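You operate a simulated robot arm through the tools that you are given. There is no shell and no other tool. Be economical: measure what you need, move in short steps, check, and stop when the job is done.

The job below is to be done with a simulated robot arm. You get a single attempt, and the scene is never put back.

## Task
Load the yellow disc into the grey meter and keep one reading.
Fine: load it with the slider at DARK; swing the blue arm over it, push the slider to OPEN, leave both so, and press KEEP once.

It is judged by the outcome, as a careful person would: the job done as asked, and still so three seconds after it is handed in. It fails if anything else is knocked over, pushed out of place, dropped, spilled or broken.

## Robot
A 7-joint arm with a two-finger parallel gripper, fixed in place. Base frame: the origin is at the foot of the arm, x ahead of it, y to its left, z up; the work surface is at about z = 4. Units: mm, rad, N and s.
With the tool pointing down near the work surface it reaches from about 240 to 620 mm from the base axis. Its first joint turns from -1.152 to 1.152 rad. Payload 2.6 kg.
Tool frame: the origin (TCP) lies between the finger pads and is the grasp point; the fingertips stand 30 mm ahead of it; z points along the fingers, y is the line along which they close. Largest opening 94 mm; finger width 28, thickness 10; the body of the gripper, 50 by 96 mm, starts 55 mm behind the TCP.
Orientation is that of the tool frame in the base frame, as a unit quaternion [w, x, y, z]. With the fingers straight down and closing along the base's y, the tool's x points along the base's -x, its y along +y and its z along -z.

## Interface
- The arm moves only by the tool apply_moves. Its argument "rows" is a list of rows, each an object of numbers (a shift or turn left out is 0, a gripper value left out holds the last): "dx", "dy", "dz": the shift along the base's x, y, z in mm; "ax", "ay", "az": the turn, a rotation vector about the base's x, y, z in degrees; "grip": the closure, from 0 (fully open) to 1 (shut). In form: [{"dx": .., "dy": .., "dz": .., "ax": .., "ay": .., "az": .., "grip": ..}, ...]. A call has 1 to 20 rows; each row shifts and turns the commanded pose from where the row before left it. Each row takes 0.2 s and may step no farther than 50 mm and 0.15 rad from the row before; otherwise, or with a gripper value out of range, the whole call is refused. A pose out of reach is approached as far as the arm can. The call stops where the force on the tool passes 90 N (or 10 N more than at its start, if that is more) or the arm is blocked; 0.2 s more then pass. Each finger travels about 72 mm/s and halts on what it meets, pressing with about 32 N; the grip force reading is that of the motor and also rises with nothing between the fingers. The clock runs only during rows and for 0.2 s after the last one: add rows that do not move to give the fingers time. It gives the time, the measured TCP pose, the force on the tool (base axes), the opening and the grip force at its end, in the units of the frame above (readings bear some noise), and new pictures: "views" is both (left out), scene, wrist or none.
- Cameras (640 x 400 px; columns grow to the right, rows downward): "scene" is fixed at [37, 429.9, 579.2]; the picture's right is [-0.78, -0.62, 0.00], its down [-0.29, 0.36, -0.89] and it looks along [0.55, -0.69, -0.47] (base axes); focal length 275 px, centre (320, 200). "wrist" rides on the gripper at [76, 14, -102] in the tool frame; the picture's right is [-0.18, 0.98, 0.00], its down [-0.75, -0.14, -0.64] and it looks along [-0.63, -0.12, 0.77] (tool axes); focal length 243 px, centre (320, 200). There is no depth. A picture from a camera that has moved, and an enlarged one, comes with that camera's place and axes in the base frame and with its lens.
- enlarge(camera, box): a new picture of the part [left, top, right, bottom] of that camera's present view, enlarged. It takes no simulated time.
- job_done(): hands the job in; it is judged then, once.

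Work in short steps. Places have to be worked out from the pictures, the camera data and where the tool is seen: move nearer, look again, correct. Check each grasp and each placing, and mend what went wrong. You have 120 turns and 170 pictures in all, those below and enlarged ones among them. Open the gripper and draw the arm clear of the work before you hand the job in, unless the task says otherwise; then end with one line.

The tools are called after ">>>" as name(argument=value, ...) on one line, values as JSON. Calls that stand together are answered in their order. apply_moves: Moves the arm, as the interface text tells. Its arguments: {"type":"object","properties":{"rows":{"type":"array","items":{"type":"object","properties":{"dx":{"type":"number"},"dy":{"type":"number"},"dz":{"type":"number"},"ax":{"type":"number"},"ay":{"type":"number"},"az":{"type":"number"},"grip":{"type":"number"}}}},"views":{"type":"string","enum":["both","scene","wrist","none"]}},"required":["rows"]} The other tools are called the same way: enlarge (camera, box) takes an enlarged picture of a part of a camera's view; job_done () hands the job in.

At the start:

```text
time_s: 0.0
tcp_pos: [295.1, 18.7, 448.4]
orientation: [0.0, 0.001, 1.0, -0.001]
contact_force: [-0.2, 0.0, -0.4]
gripper_width: 93.8
finger_force: 0.1
```

scene: 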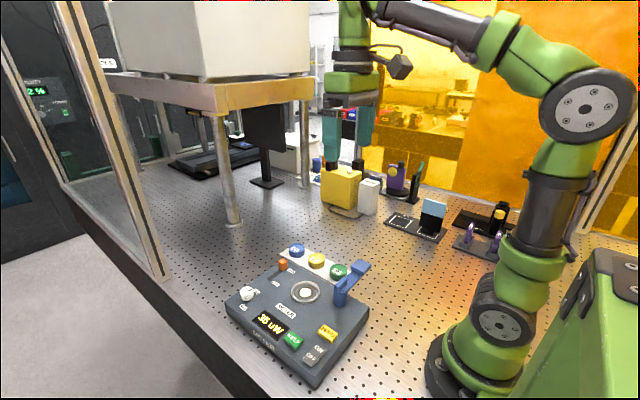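
wrist: 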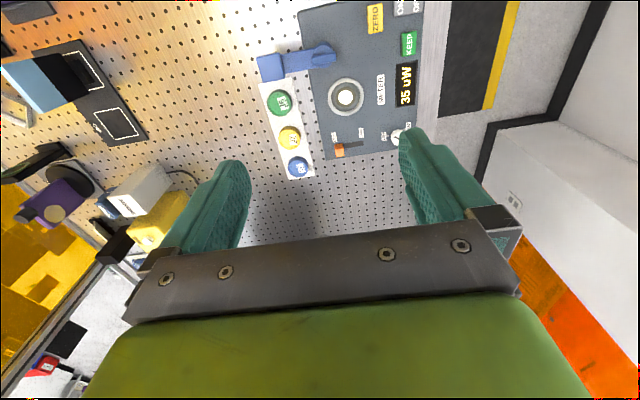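

I see the grey meter with three discs beside it. I enlarge both views to read the labels and get positions.

>>> enlarge(camera="scene", box=[210, 230, 390, 390])

>>> enlarge(camera="wrist", box=[240, 0, 440, 190])

```text
2.50 times, centred on (300, 310) of scene
camera zoom: at [37.0, 429.9, 579.2], right [-0.78, -0.62, 0.0], down [-0.29, 0.36, -0.89], along [0.55, -0.69, -0.47], focal length 688 px, centre (370, -75)
```

zoom: 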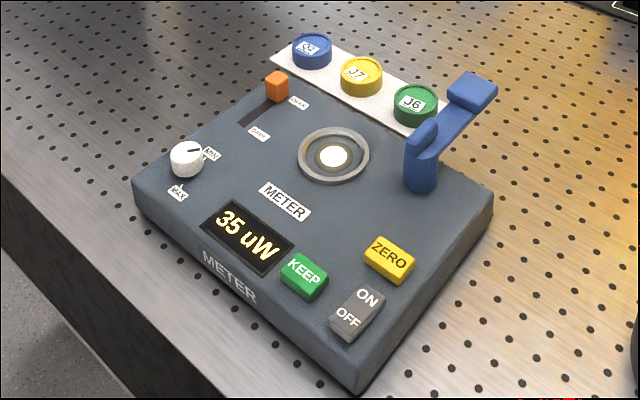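

```text
2.11 times, centred on (340, 95) of wrist
camera zoom: at [219.0, 32.7, 549.5], right [0.18, 0.98, 0.0], down [0.75, -0.14, 0.64], along [0.63, -0.12, -0.77], focal length 511 px, centre (278, 421)
```

zoom: 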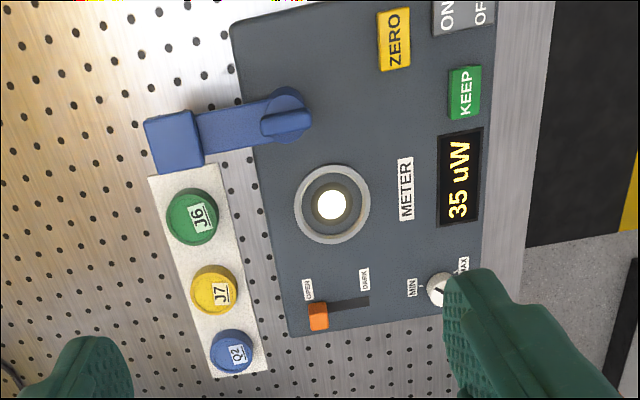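

The slider is at OPEN now (away from DARK), the arm is swung aside, and yellow J7 lies between the two other discs. I estimate the meter seat at (382,53,~40), slider knob (490,25), J7 (457,-85), arm pivot (294,26). I move down for a closer look.

>>> apply_moves(rows=[{"dx": 5, "dy": 4, "dz": -40}, {"dx": 5, "dy": 4, "dz": -40}, {"dx": 5, "dy": 4, "dz": -40}, {"dx": 5, "dy": 4, "dz": -40}, {"dx": 5, "dy": 4, "dz": -30}, {"grip": 1}, {}, {}, {}, {}])

```text
time_s: 2.2
tcp_pos: [320.0, 37.3, 258.1]
orientation: [0.0, 0.0, 1.0, 0.0]
contact_force: [0.1, -0.6, 0.3]
gripper_width: 0.0
finger_force: 32.0
camera wrist: at [243.7, 51.9, 359.3], right [0.18, 0.98, 0.0], down [0.75, -0.14, 0.64], along [0.63, -0.12, -0.77], focal length 243 px, centre (320, 200)
```

scene: 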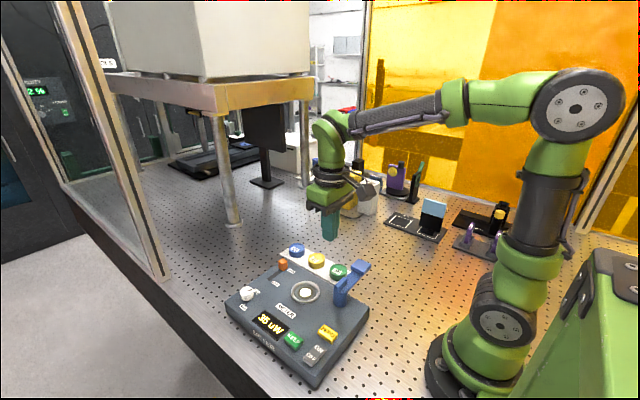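
wrist: 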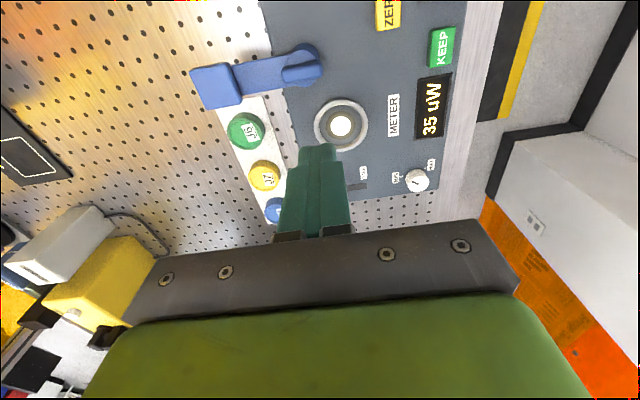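

Fingers hide the slider from here, so I shift sideways to see both slider and discs.

>>> apply_moves(rows=[{"dy": -35, "dx": 10}, {"dy": -35, "dx": 10}], views="wrist")

>>> enlarge(camera="wrist", box=[260, 30, 500, 230])

>>> enlarge(camera="scene", box=[260, 235, 380, 310])

```text
time_s: 2.8
tcp_pos: [338.9, -31.0, 255.6]
orientation: [0.0, 0.0, 1.0, 0.0]
contact_force: [-0.1, -0.8, 0.2]
gripper_width: 0.0
finger_force: 32.3
camera wrist: at [263.3, -17.6, 358.4], right [0.18, 0.98, 0.0], down [0.75, -0.14, 0.64], along [0.63, -0.12, -0.77], focal length 243 px, centre (320, 200)
```

wrist: 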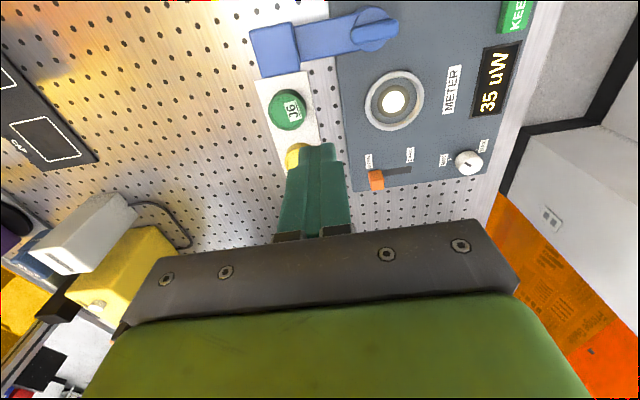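

```text
2.00 times, centred on (380, 130) of wrist
camera zoom: at [263.3, -17.6, 358.4], right [0.18, 0.98, 0.0], down [0.75, -0.14, 0.64], along [0.63, -0.12, -0.77], focal length 485 px, centre (200, 340)
```

zoom: 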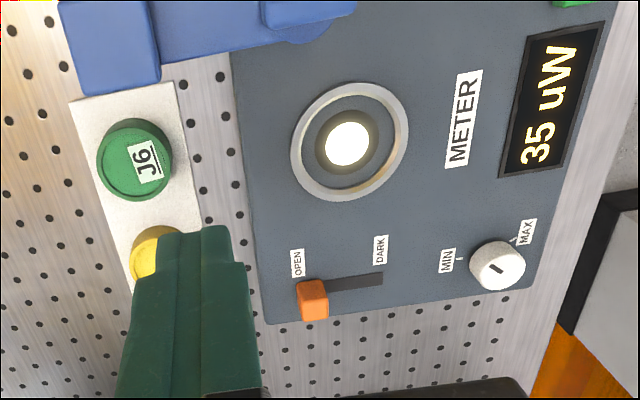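

```text
5.33 times, centred on (320, 272) of scene
camera zoom: at [36.9, 429.9, 579.2], right [-0.78, -0.62, 0.0], down [-0.29, 0.36, -0.89], along [0.55, -0.69, -0.47], focal length 1468 px, centre (320, -187)
```

zoom: 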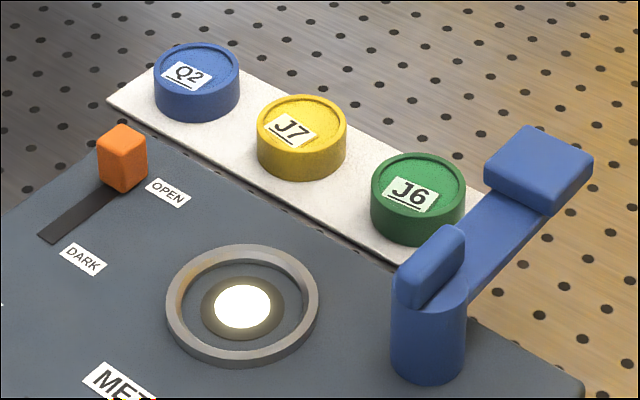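

Knob estimated at about (488,26), top z≈58, with ~50 mm travel toward +y to DARK. I bring closed fingers to its -y side, staying above to check first.

>>> apply_moves(rows=[{"dx": 37, "dy": 4, "dz": -25}, {"dx": 37, "dy": 4, "dz": -25}, {"dx": 37, "dy": 4, "dz": -25}, {"dx": 38, "dy": 4, "dz": -25}, {"dz": -30}, {}])

>>> enlarge(camera="scene", box=[230, 210, 350, 310])

```text
time_s: 4.2
tcp_pos: [490.4, -14.8, 128.3]
orientation: [0.0, -0.001, 1.0, 0.0]
contact_force: [-0.5, 0.1, -0.6]
gripper_width: 0.0
finger_force: 31.8
camera wrist: at [413.8, -0.9, 229.7], right [0.18, 0.98, 0.0], down [0.75, -0.14, 0.64], along [0.63, -0.12, -0.77], focal length 243 px, centre (320, 200)
```

scene: 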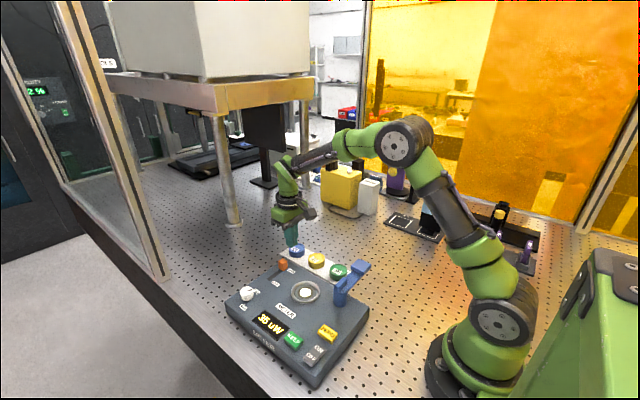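
wrist: 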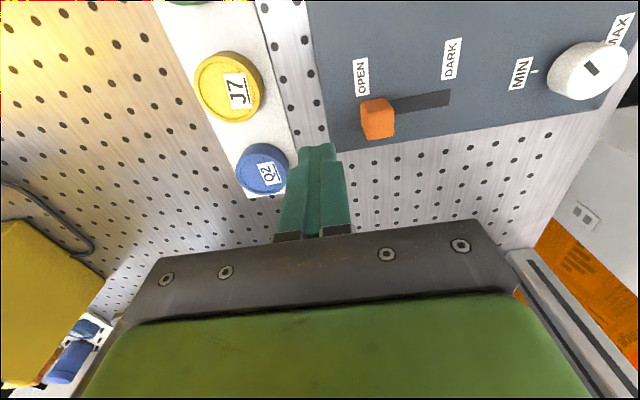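

```text
4.00 times, centred on (290, 260) of scene
camera zoom: at [37.0, 429.9, 579.2], right [-0.78, -0.62, 0.0], down [-0.29, 0.36, -0.89], along [0.55, -0.69, -0.47], focal length 1101 px, centre (440, -40)
```

zoom: 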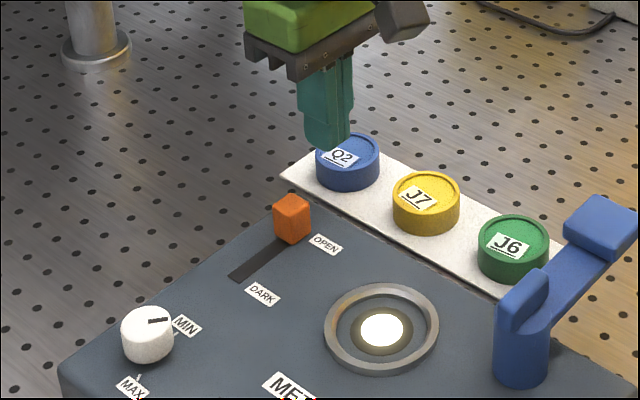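

Fingers are clear on the -y side of the knob (now at about (483,27)). I lower and push +y, to about y=40 first.

>>> apply_moves(rows=[{"dx": -5, "dz": -25}, {"dz": -25}, {}, {"dy": 8}, {"dy": 8}, {"dy": 8}, {"dy": 8}, {"dy": 8}, {"dy": 8}])

>>> enlarge(camera="scene", box=[230, 210, 350, 310])

```text
time_s: 6.2
tcp_pos: [483.8, 32.8, 77.1]
orientation: [-0.001, 0.0, 1.0, 0.0]
contact_force: [-0.1, -0.1, 0.6]
gripper_width: 0.0
finger_force: 31.5
camera wrist: at [407.6, 46.5, 179.5], right [0.18, 0.98, 0.0], down [0.75, -0.14, 0.64], along [0.63, -0.12, -0.77], focal length 243 px, centre (320, 200)
```

scene: 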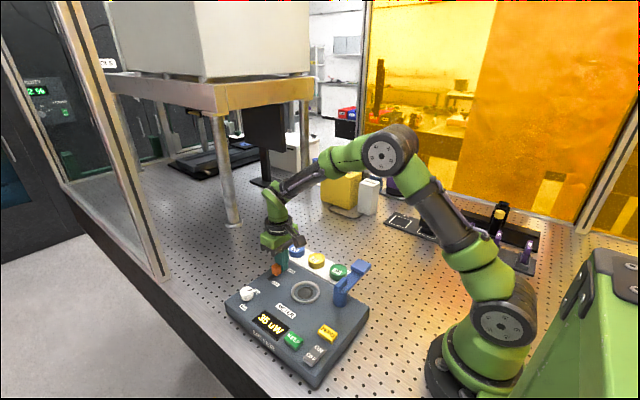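
wrist: 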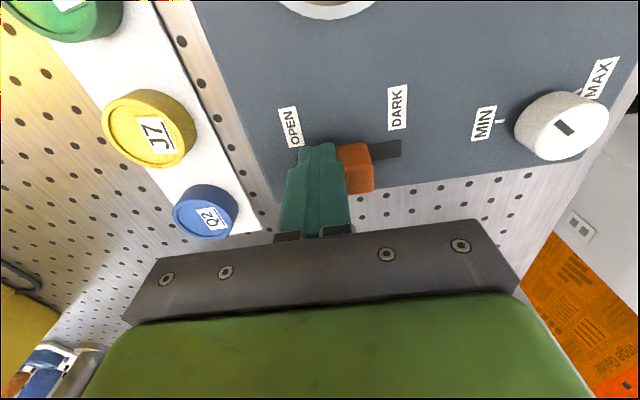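

```text
4.00 times, centred on (290, 260) of scene
camera zoom: at [37.0, 429.9, 579.2], right [-0.78, -0.62, 0.0], down [-0.29, 0.36, -0.89], along [0.55, -0.69, -0.47], focal length 1101 px, centre (440, -40)
```

zoom: 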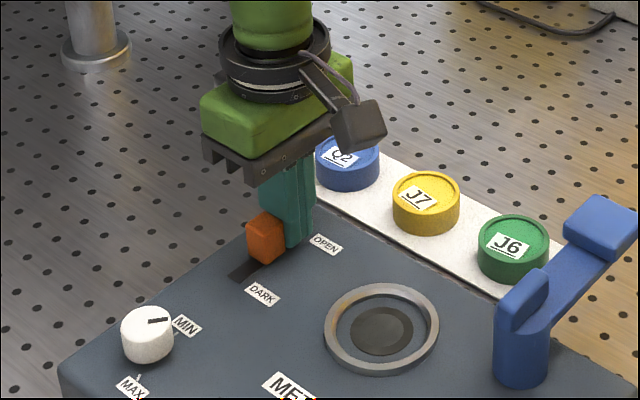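

The knob is sliding easily and the light has gone out. I continue pushing in small steps to the end stop.

>>> apply_moves(rows=[{"dy": 4}, {"dy": 4}, {"dy": 4}, {"dy": 4}, {"dy": 3}, {"dy": 3}], views="wrist")

>>> enlarge(camera="scene", box=[230, 210, 350, 310])

```text
time_s: 7.6
tcp_pos: [483.9, 53.1, 78.0]
orientation: [0.0, 0.002, 1.0, -0.001]
contact_force: [-2.1, -4.1, 1.8]
gripper_width: 0.2
finger_force: 32.2
camera wrist: at [408.2, 67.9, 179.4], right [0.19, 0.98, 0.0], down [0.75, -0.14, 0.64], along [0.63, -0.12, -0.77], focal length 243 px, centre (320, 200)
```

wrist: 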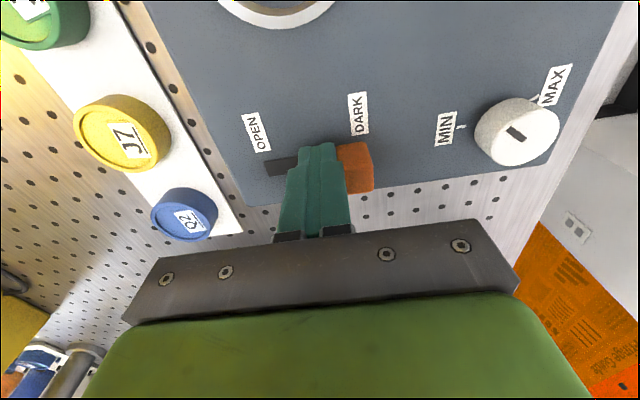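

```text
4.00 times, centred on (290, 260) of scene
camera zoom: at [37.0, 429.9, 579.2], right [-0.78, -0.62, 0.0], down [-0.29, 0.36, -0.89], along [0.55, -0.69, -0.47], focal length 1101 px, centre (440, -40)
```

zoom: 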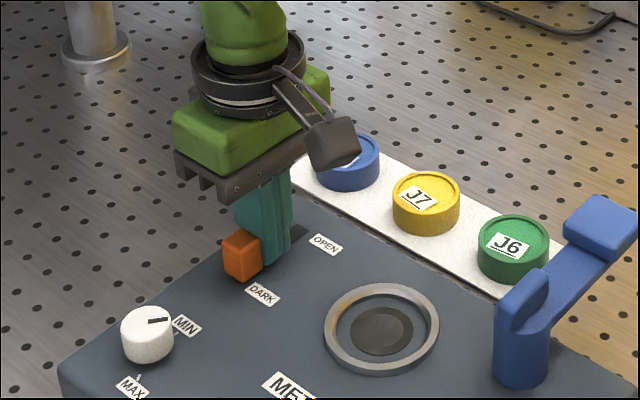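

It meets its stop (4 N resistance, slot end covered): slider is at DARK. I back off, rise, open, and move above J7 at ~(455,-83).

>>> apply_moves(rows=[{"dy": -8}, {"dz": 40}, {"dz": 40}, {"dx": -10, "dy": -42, "grip": 0}, {"dx": -10, "dy": -42}, {"dx": -9, "dy": -42}, {}, {}, {}])

>>> enlarge(camera="scene", box=[230, 210, 380, 335])

```text
time_s: 9.6
tcp_pos: [454.7, -79.2, 158.4]
orientation: [0.0, 0.0, 1.0, 0.0]
contact_force: [-0.3, 0.0, -0.3]
gripper_width: 94.2
finger_force: 0.1
camera wrist: at [378.6, -64.8, 259.2], right [0.18, 0.98, 0.0], down [0.75, -0.14, 0.64], along [0.63, -0.12, -0.77], focal length 243 px, centre (320, 200)
```

scene: 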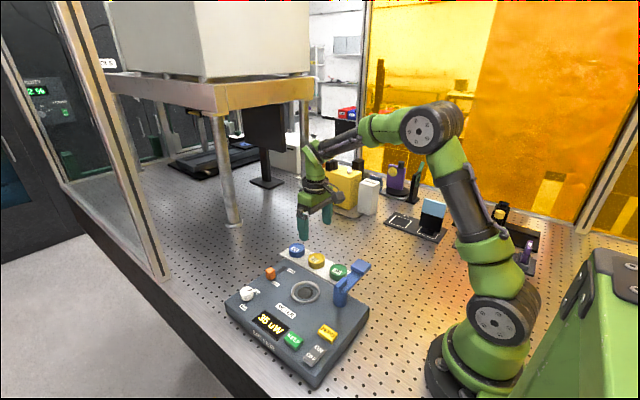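
wrist: 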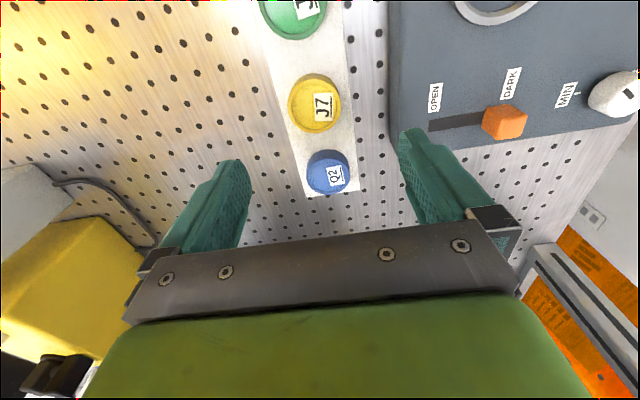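

```text
3.20 times, centred on (305, 272) of scene
camera zoom: at [37.0, 429.9, 579.2], right [-0.78, -0.62, 0.0], down [-0.29, 0.36, -0.89], along [0.55, -0.69, -0.47], focal length 881 px, centre (368, -32)
```

zoom: 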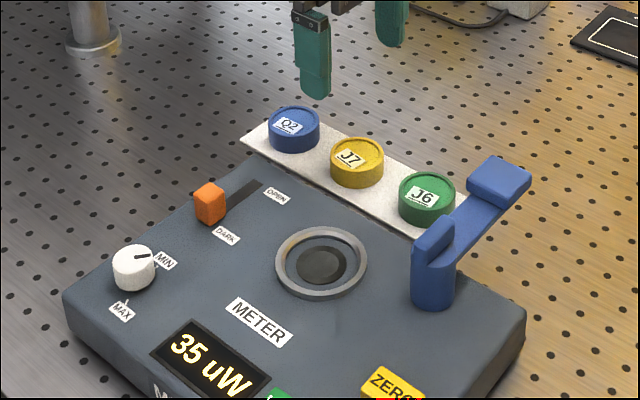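

J7's top centre works out at ~(452,-84). I align and descend partway for a check.

>>> apply_moves(rows=[{"dx": -3, "dy": -5, "dz": -30}, {"dz": -30}, {"dz": -28}, {}])

>>> enlarge(camera="scene", box=[260, 220, 380, 300])

```text
time_s: 10.6
tcp_pos: [451.4, -83.1, 69.7]
orientation: [-0.001, 0.0, 1.0, 0.0]
contact_force: [-0.1, 0.3, 0.1]
gripper_width: 94.0
finger_force: 0.1
camera wrist: at [374.9, -69.4, 170.6], right [0.18, 0.98, 0.0], down [0.75, -0.14, 0.64], along [0.63, -0.12, -0.77], focal length 243 px, centre (320, 200)
```

scene: 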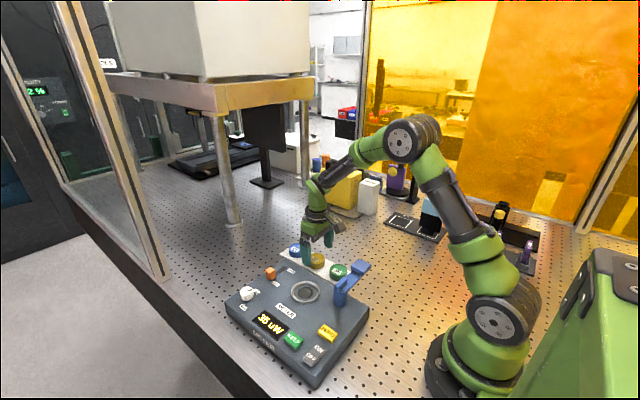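
wrist: 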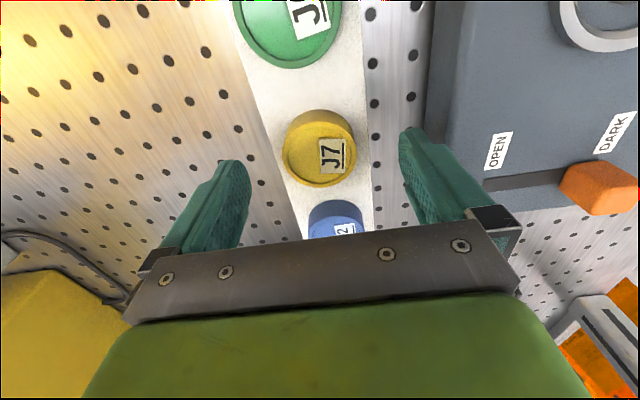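

```text
5.00 times, centred on (320, 260) of scene
camera zoom: at [37.0, 429.9, 579.2], right [-0.78, -0.62, 0.0], down [-0.29, 0.36, -0.89], along [0.55, -0.69, -0.47], focal length 1377 px, centre (320, -100)
```

zoom: 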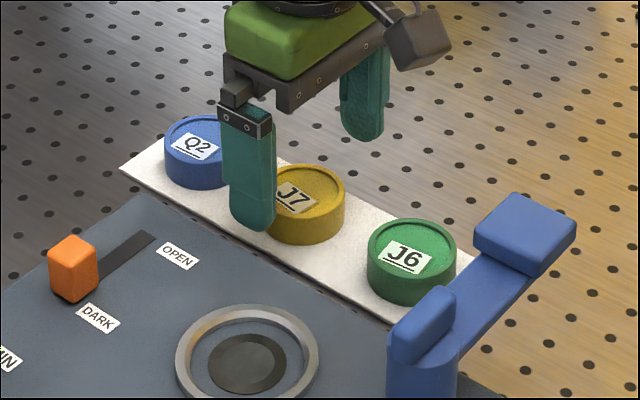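

Disc centred within 2-3 mm; small correction, lower so tips reach ~z 13, and close.

>>> apply_moves(rows=[{"dx": 2, "dy": -2, "dz": -14}, {"dz": -13}, {}, {"grip": 1}, {}, {}, {}])

>>> enlarge(camera="scene", box=[260, 220, 380, 300])

```text
time_s: 12.2
tcp_pos: [453.4, -86.0, 44.6]
orientation: [-0.001, 0.0, 1.0, 0.0]
contact_force: [0.5, 0.2, 0.3]
gripper_width: 50.3
finger_force: 31.8
camera wrist: at [377.5, -72.1, 144.4], right [0.18, 0.98, 0.0], down [0.75, -0.14, 0.64], along [0.63, -0.12, -0.77], focal length 243 px, centre (320, 200)
```

scene: 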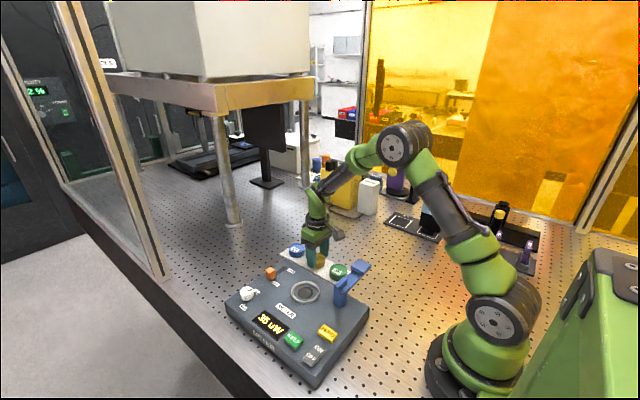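
wrist: 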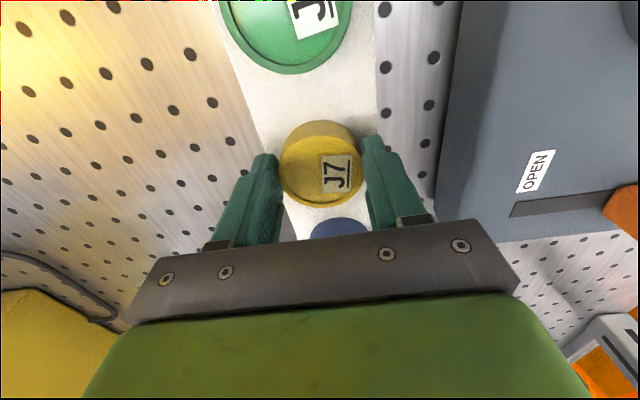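

```text
5.00 times, centred on (320, 260) of scene
camera zoom: at [37.0, 429.9, 579.2], right [-0.78, -0.62, 0.0], down [-0.29, 0.36, -0.89], along [0.55, -0.69, -0.47], focal length 1377 px, centre (320, -100)
```

zoom: 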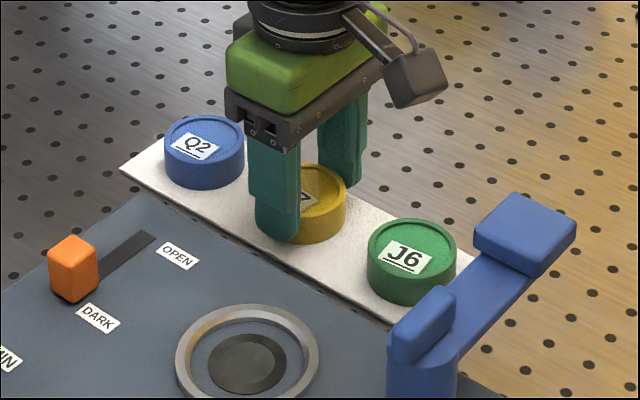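

Gripped (50.3 mm). I lift straight up and check the hold.

>>> apply_moves(rows=[{"dz": 20}, {"dz": 30}, {"dz": 30}, {"dz": 30}, {"dx": -15, "dy": 20}, {}])

>>> enlarge(camera="wrist", box=[220, 90, 420, 230])

```text
time_s: 13.6
tcp_pos: [439.4, -66.0, 152.6]
orientation: [0.0, 0.0, 1.0, 0.0]
contact_force: [0.2, 0.5, -0.4]
gripper_width: 50.4
finger_force: 31.7
camera wrist: at [363.4, -52.3, 254.7], right [0.18, 0.98, 0.0], down [0.75, -0.14, 0.64], along [0.63, -0.12, -0.77], focal length 243 px, centre (320, 200)
```

scene: 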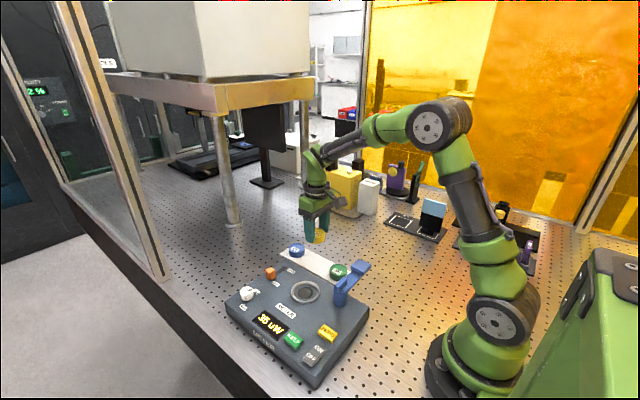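
wrist: 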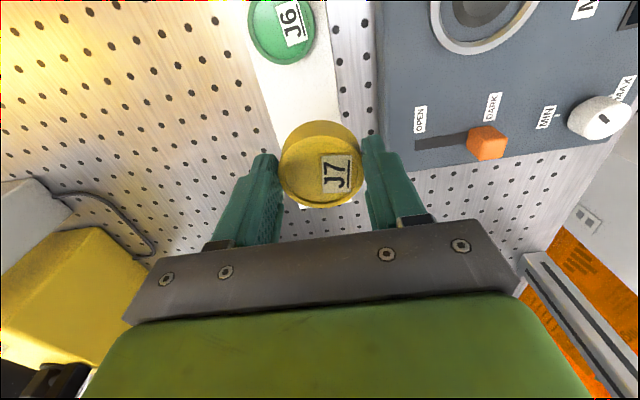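

```text
2.86 times, centred on (320, 160) of wrist
camera zoom: at [363.4, -52.3, 254.7], right [0.18, 0.98, 0.0], down [0.75, -0.14, 0.64], along [0.63, -0.12, -0.77], focal length 693 px, centre (320, 314)
```

zoom: 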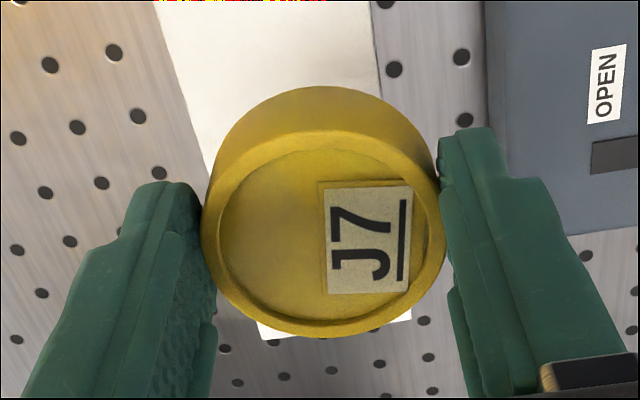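

Disc held level, with its centre ~2 mm ahead of the TCP, bottom ~38 mm below TCP. I step toward the seat for a clean view of the ring beside the disc.

>>> apply_moves(rows=[{"dx": -30, "dy": 15}, {"dx": -29, "dy": 15}, {}], views="wrist")

>>> enlarge(camera="wrist", box=[340, 40, 500, 160])

>>> enlarge(camera="scene", box=[260, 260, 380, 330])

```text
time_s: 14.4
tcp_pos: [378.9, -35.3, 153.5]
orientation: [0.0, 0.001, 1.0, -0.001]
contact_force: [-0.5, -0.3, -1.2]
gripper_width: 50.3
finger_force: 31.8
camera wrist: at [303.7, -22.1, 254.5], right [0.18, 0.98, 0.0], down [0.75, -0.14, 0.64], along [0.63, -0.12, -0.77], focal length 243 px, centre (320, 200)
```

wrist: 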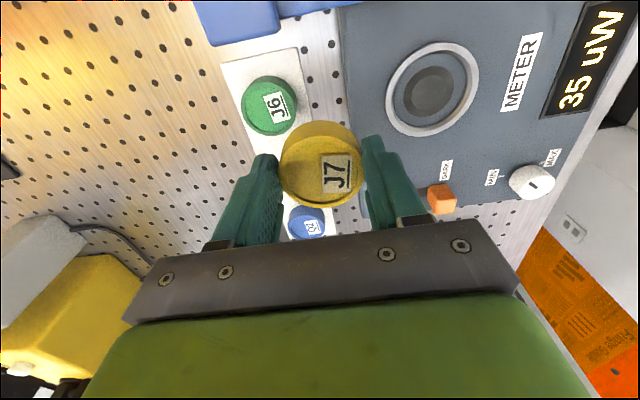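

```text
3.33 times, centred on (420, 100) of wrist
camera zoom: at [303.7, -22.1, 254.5], right [0.18, 0.98, 0.0], down [0.75, -0.14, 0.64], along [0.63, -0.12, -0.77], focal length 809 px, centre (-13, 533)
```

zoom: 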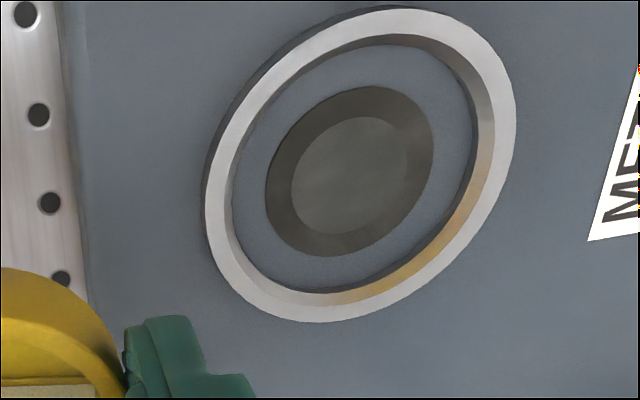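

```text
5.33 times, centred on (320, 295) of scene
camera zoom: at [36.9, 429.9, 579.2], right [-0.78, -0.62, 0.0], down [-0.29, 0.36, -0.89], along [0.55, -0.69, -0.47], focal length 1468 px, centre (320, -307)
```

zoom: 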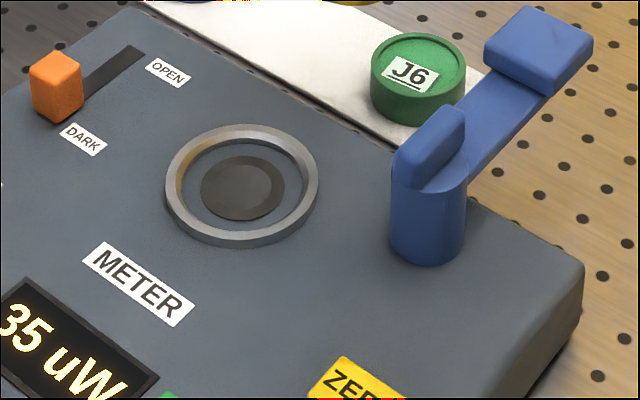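

Seat centre works out at ~(380,55), floor z≈40, ring ~6 mm high with inner diameter ~56. I move the disc over it at z≈105 and check alignment.

>>> apply_moves(rows=[{"dy": 45}, {"dx": -1, "dy": 45}, {"dz": -25}, {"dz": -22}, {}])

>>> enlarge(camera="scene", box=[260, 230, 380, 330])

>>> enlarge(camera="wrist", box=[220, 60, 420, 220])

```text
time_s: 15.6
tcp_pos: [380.2, 54.3, 106.5]
orientation: [-0.001, 0.0, 1.0, 0.001]
contact_force: [0.0, -0.1, -1.3]
gripper_width: 50.4
finger_force: 32.5
camera wrist: at [303.9, 67.9, 207.3], right [0.18, 0.98, 0.0], down [0.75, -0.14, 0.64], along [0.63, -0.12, -0.77], focal length 243 px, centre (320, 200)
```

scene: 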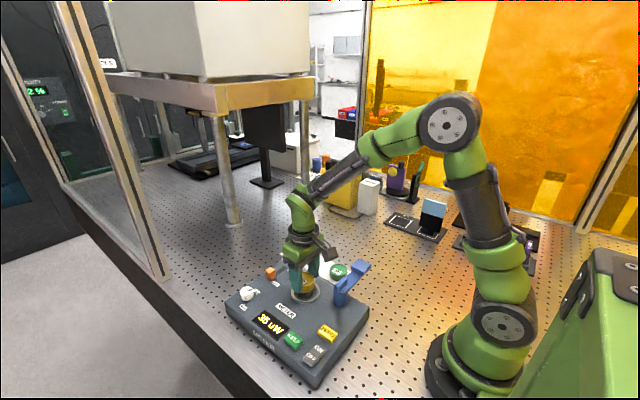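
wrist: 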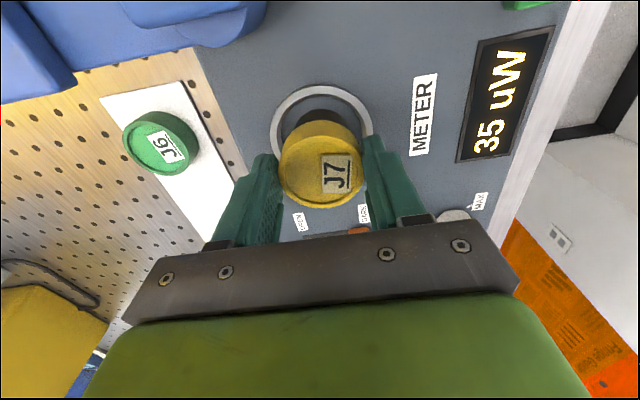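

```text
4.00 times, centred on (320, 280) of scene
camera zoom: at [37.0, 429.9, 579.2], right [-0.78, -0.62, 0.0], down [-0.29, 0.36, -0.89], along [0.55, -0.69, -0.47], focal length 1101 px, centre (320, -120)
```

zoom: 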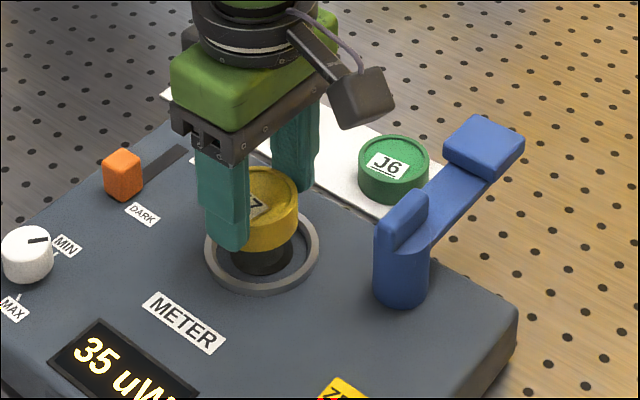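

```text
2.50 times, centred on (320, 140) of wrist
camera zoom: at [303.9, 67.9, 207.3], right [0.18, 0.98, 0.0], down [0.75, -0.14, 0.64], along [0.63, -0.12, -0.77], focal length 606 px, centre (320, 350)
```

zoom: 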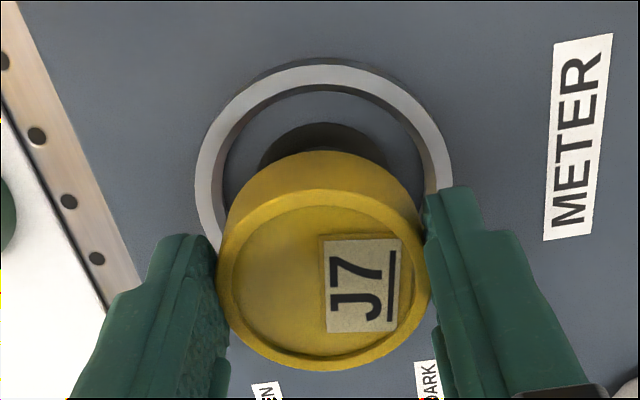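

Alignment looks good to ~1 mm. I lower slowly, the call stopping if force builds.

>>> apply_moves(rows=[{"dx": -1, "dy": 0.5, "dz": -10}, {"dz": -7}, {"dz": -4}, {"dz": -2}, {}])

>>> enlarge(camera="scene", box=[260, 230, 380, 330])

>>> enlarge(camera="wrist", box=[220, 60, 420, 220])

```text
time_s: 16.8
tcp_pos: [379.6, 54.1, 83.9]
orientation: [0.001, 0.0, 1.0, 0.0]
contact_force: [-6.1, -1.7, 18.6]
gripper_width: 50.2
finger_force: 32.6
camera wrist: at [302.4, 68.4, 185.1], right [0.18, 0.98, 0.0], down [0.75, -0.14, 0.64], along [0.63, -0.12, -0.77], focal length 243 px, centre (320, 200)
```

scene: 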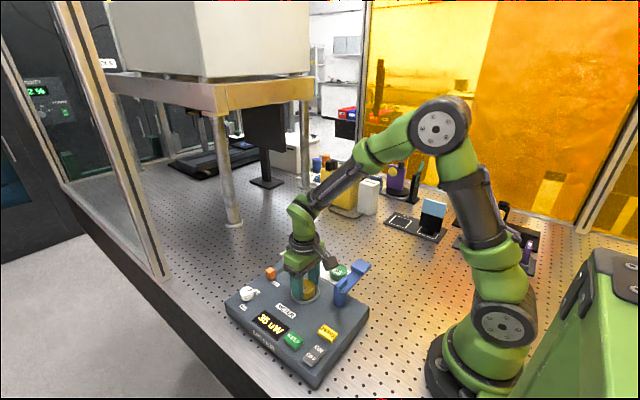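
wrist: 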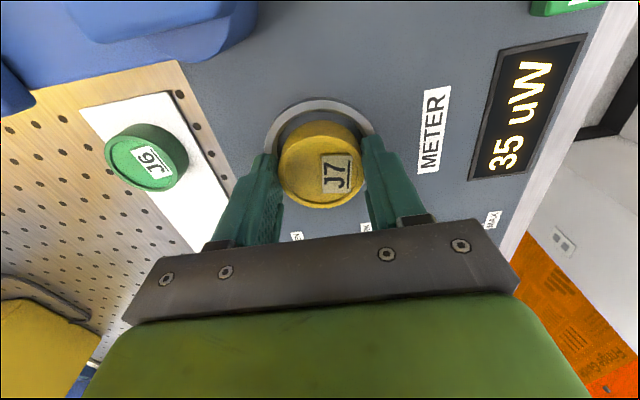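

```text
4.00 times, centred on (320, 280) of scene
camera zoom: at [36.9, 429.9, 579.2], right [-0.78, -0.62, 0.0], down [-0.29, 0.36, -0.89], along [0.55, -0.69, -0.46], focal length 1101 px, centre (320, -120)
```

zoom: 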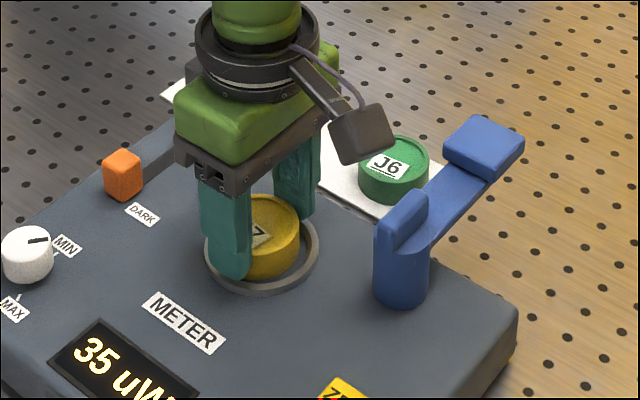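

```text
2.50 times, centred on (320, 140) of wrist
camera zoom: at [302.4, 68.4, 185.1], right [0.18, 0.98, 0.0], down [0.75, -0.14, 0.64], along [0.63, -0.12, -0.77], focal length 606 px, centre (320, 350)
```

zoom: 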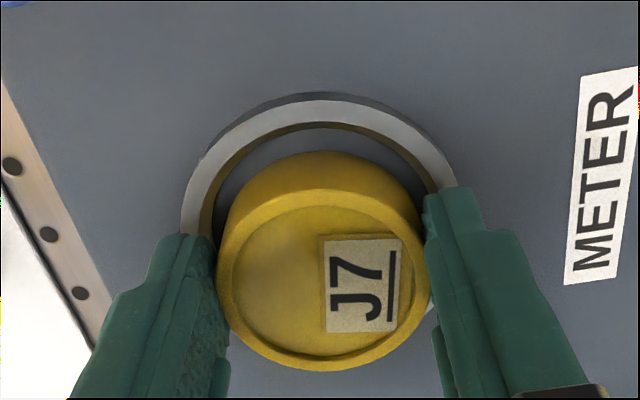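

The disc rests on the far rim (fz 18 N; gap on the near side ~5.5 mm vs ~3 ideal). I lift 4 mm, shift -3 mm in x, and lower again.

>>> apply_moves(rows=[{"dz": 4}, {"dx": -3}, {"dz": -3}, {"dz": -2}, {"dz": -2}, {}], views="none")

>>> enlarge(camera="wrist", box=[220, 60, 420, 220])

>>> enlarge(camera="scene", box=[260, 230, 380, 330])

```text
time_s: 18.2
tcp_pos: [376.9, 55.3, 81.6]
orientation: [0.003, -0.001, 1.0, 0.0]
contact_force: [0.8, -1.5, 24.7]
gripper_width: 50.2
finger_force: 32.1
```

```text
2.50 times, centred on (320, 140) of wrist
camera zoom: at [300.2, 68.5, 182.3], right [0.18, 0.98, 0.0], down [0.75, -0.14, 0.65], along [0.64, -0.12, -0.76], focal length 606 px, centre (320, 350)
```

zoom: 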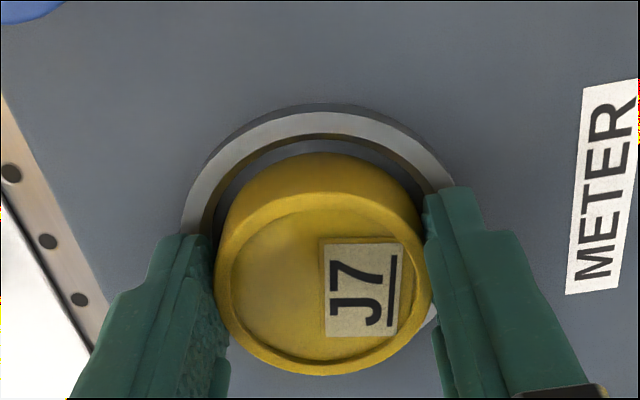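

```text
4.00 times, centred on (320, 280) of scene
camera zoom: at [36.8, 429.9, 579.2], right [-0.78, -0.62, 0.0], down [-0.29, 0.36, -0.89], along [0.55, -0.69, -0.46], focal length 1101 px, centre (320, -120)
```

zoom: 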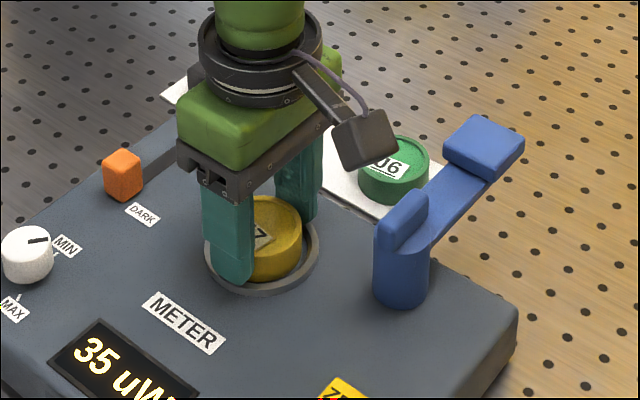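

Lateral force is gone and the disc sits within the ring, with a 25 N vertical contact. I relieve the pressure by 1 mm and open slightly to let it settle, then inspect.

>>> apply_moves(rows=[{"dz": 1}, {"grip": 0.3}, {}, {}], views="none")

>>> enlarge(camera="wrist", box=[220, 60, 420, 220])

>>> enlarge(camera="scene", box=[260, 250, 350, 310])

```text
time_s: 19.2
tcp_pos: [375.2, 55.4, 81.4]
orientation: [-0.001, 0.0, 1.0, 0.001]
contact_force: [-4.9, 10.6, 16.2]
gripper_width: 60.0
finger_force: 0.1
```

```text
2.50 times, centred on (320, 140) of wrist
camera zoom: at [298.5, 68.9, 182.4], right [0.18, 0.98, 0.0], down [0.75, -0.14, 0.64], along [0.63, -0.12, -0.77], focal length 606 px, centre (320, 350)
```

zoom: 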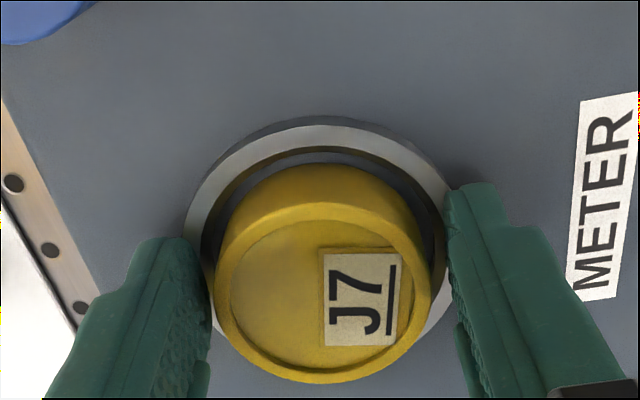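

```text
6.67 times, centred on (305, 280) of scene
camera zoom: at [36.9, 429.9, 579.2], right [-0.78, -0.62, 0.0], down [-0.29, 0.36, -0.89], along [0.55, -0.69, -0.46], focal length 1836 px, centre (420, -333)
```

zoom: 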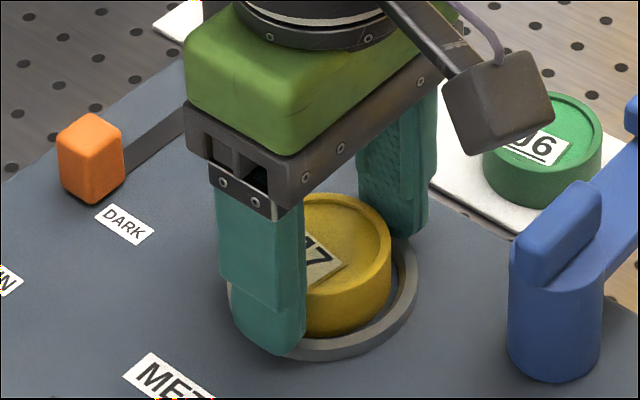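

The remaining force with open fingers shows that the fingertips themselves touch the ring, so the disc was down. I rise straight up and look at how it sits.

>>> apply_moves(rows=[{"dz": 5}, {"dz": 20}, {"dz": 30}, {"dx": -20, "dz": 30, "dy": -30}, {"dy": -40, "dz": 20}, {}])

>>> enlarge(camera="scene", box=[260, 250, 350, 310])

>>> enlarge(camera="wrist", box=[340, 40, 500, 160])

```text
time_s: 20.6
tcp_pos: [356.0, -17.0, 187.4]
orientation: [0.001, 0.0, 1.0, 0.0]
contact_force: [-0.6, -0.2, 0.3]
gripper_width: 65.6
finger_force: 0.0
camera wrist: at [279.4, -2.4, 288.3], right [0.18, 0.98, 0.0], down [0.75, -0.14, 0.64], along [0.63, -0.12, -0.77], focal length 243 px, centre (320, 200)
```

scene: 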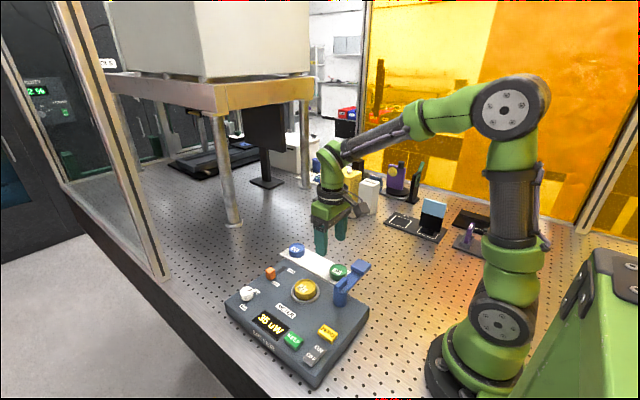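
wrist: 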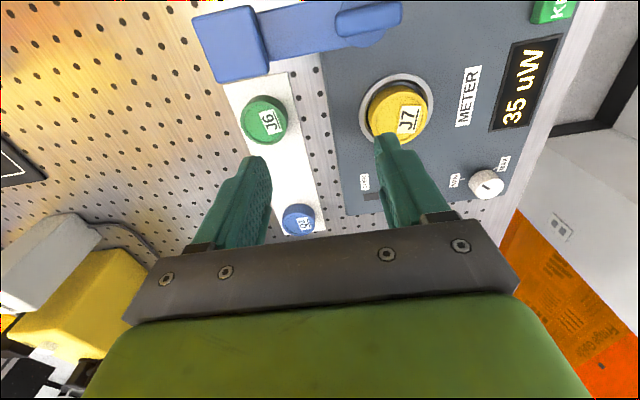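

```text
6.67 times, centred on (305, 280) of scene
camera zoom: at [37.0, 429.9, 579.2], right [-0.78, -0.62, 0.0], down [-0.29, 0.36, -0.89], along [0.55, -0.69, -0.47], focal length 1836 px, centre (420, -333)
```

zoom: 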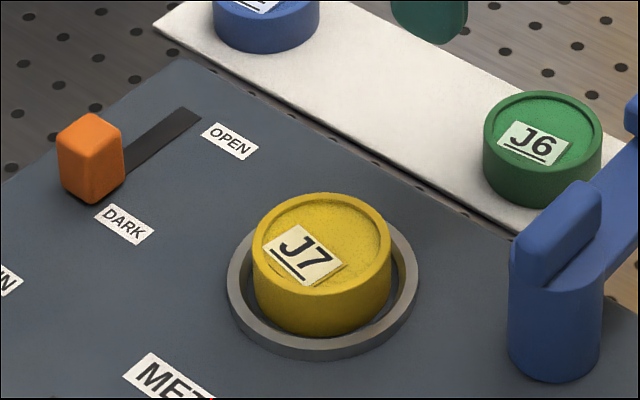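

```text
3.33 times, centred on (420, 100) of wrist
camera zoom: at [279.4, -2.4, 288.3], right [0.18, 0.98, 0.0], down [0.75, -0.14, 0.64], along [0.63, -0.12, -0.77], focal length 809 px, centre (-13, 533)
```

zoom: 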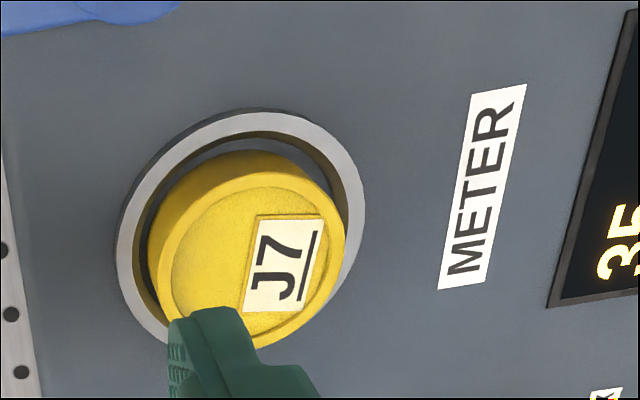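

Need a sharper look to see whether the disc lies flat on the seat.

>>> enlarge(camera="scene", box=[286, 272, 326, 308])

>>> apply_moves(rows=[{"dy": -25}, {"dy": -20}, {}], views="none")

>>> enlarge(camera="wrist", box=[390, 60, 510, 150])

```text
11.11 times, centred on (306, 290) of scene
camera zoom: at [37.0, 429.9, 579.2], right [-0.78, -0.62, 0.0], down [-0.29, 0.36, -0.89], along [0.55, -0.69, -0.47], focal length 3059 px, centre (476, -800)
```

zoom: 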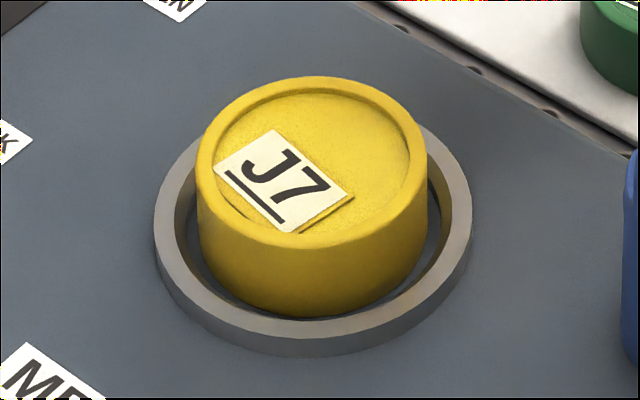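

```text
time_s: 21.4
tcp_pos: [355.4, -59.9, 187.0]
orientation: [0.0, 0.0, 1.0, 0.0]
contact_force: [-0.1, -0.1, -0.5]
gripper_width: 65.8
finger_force: 0.1
```

```text
4.44 times, centred on (450, 105) of wrist
camera zoom: at [278.8, -47.1, 288.0], right [0.18, 0.98, 0.0], down [0.75, -0.14, 0.64], along [0.63, -0.12, -0.77], focal length 1078 px, centre (-258, 622)
```

zoom: 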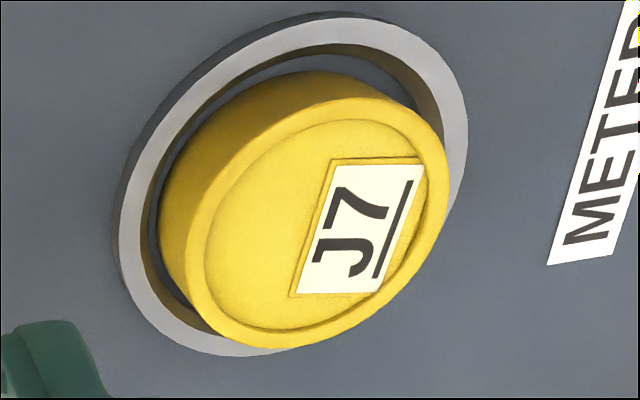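

The disc lies flat inside the ring (its top ellipse matches a level one). Next the blue arm: pivot ~(296,25), head ~(295,-69), head z≈70–87; I close the fingers and go to its -x side, staying high to check first.

>>> apply_moves(rows=[{"dx": -34, "grip": 1}, {"dx": -34}, {"dx": -33}, {"dz": -20}, {"dz": -20}, {}])

>>> enlarge(camera="scene", box=[300, 220, 420, 320])

```text
time_s: 22.8
tcp_pos: [255.2, -61.3, 145.8]
orientation: [0.0, 0.001, 1.0, 0.0]
contact_force: [0.6, -0.4, -0.4]
gripper_width: 0.0
finger_force: 32.3
camera wrist: at [178.1, -46.6, 247.4], right [0.18, 0.98, 0.0], down [0.75, -0.14, 0.64], along [0.63, -0.12, -0.77], focal length 243 px, centre (320, 200)
```

scene: 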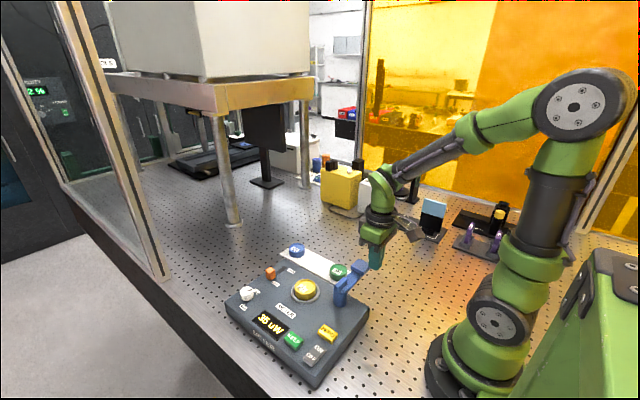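
wrist: 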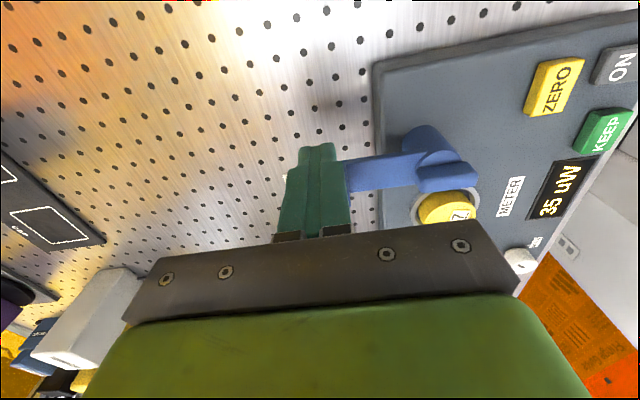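

```text
4.00 times, centred on (360, 270) of scene
camera zoom: at [37.0, 429.9, 579.2], right [-0.78, -0.62, 0.0], down [-0.29, 0.36, -0.89], along [0.55, -0.69, -0.47], focal length 1101 px, centre (160, -80)
```

zoom: 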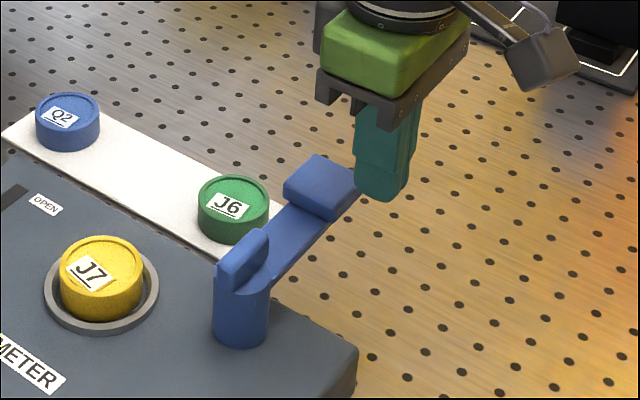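

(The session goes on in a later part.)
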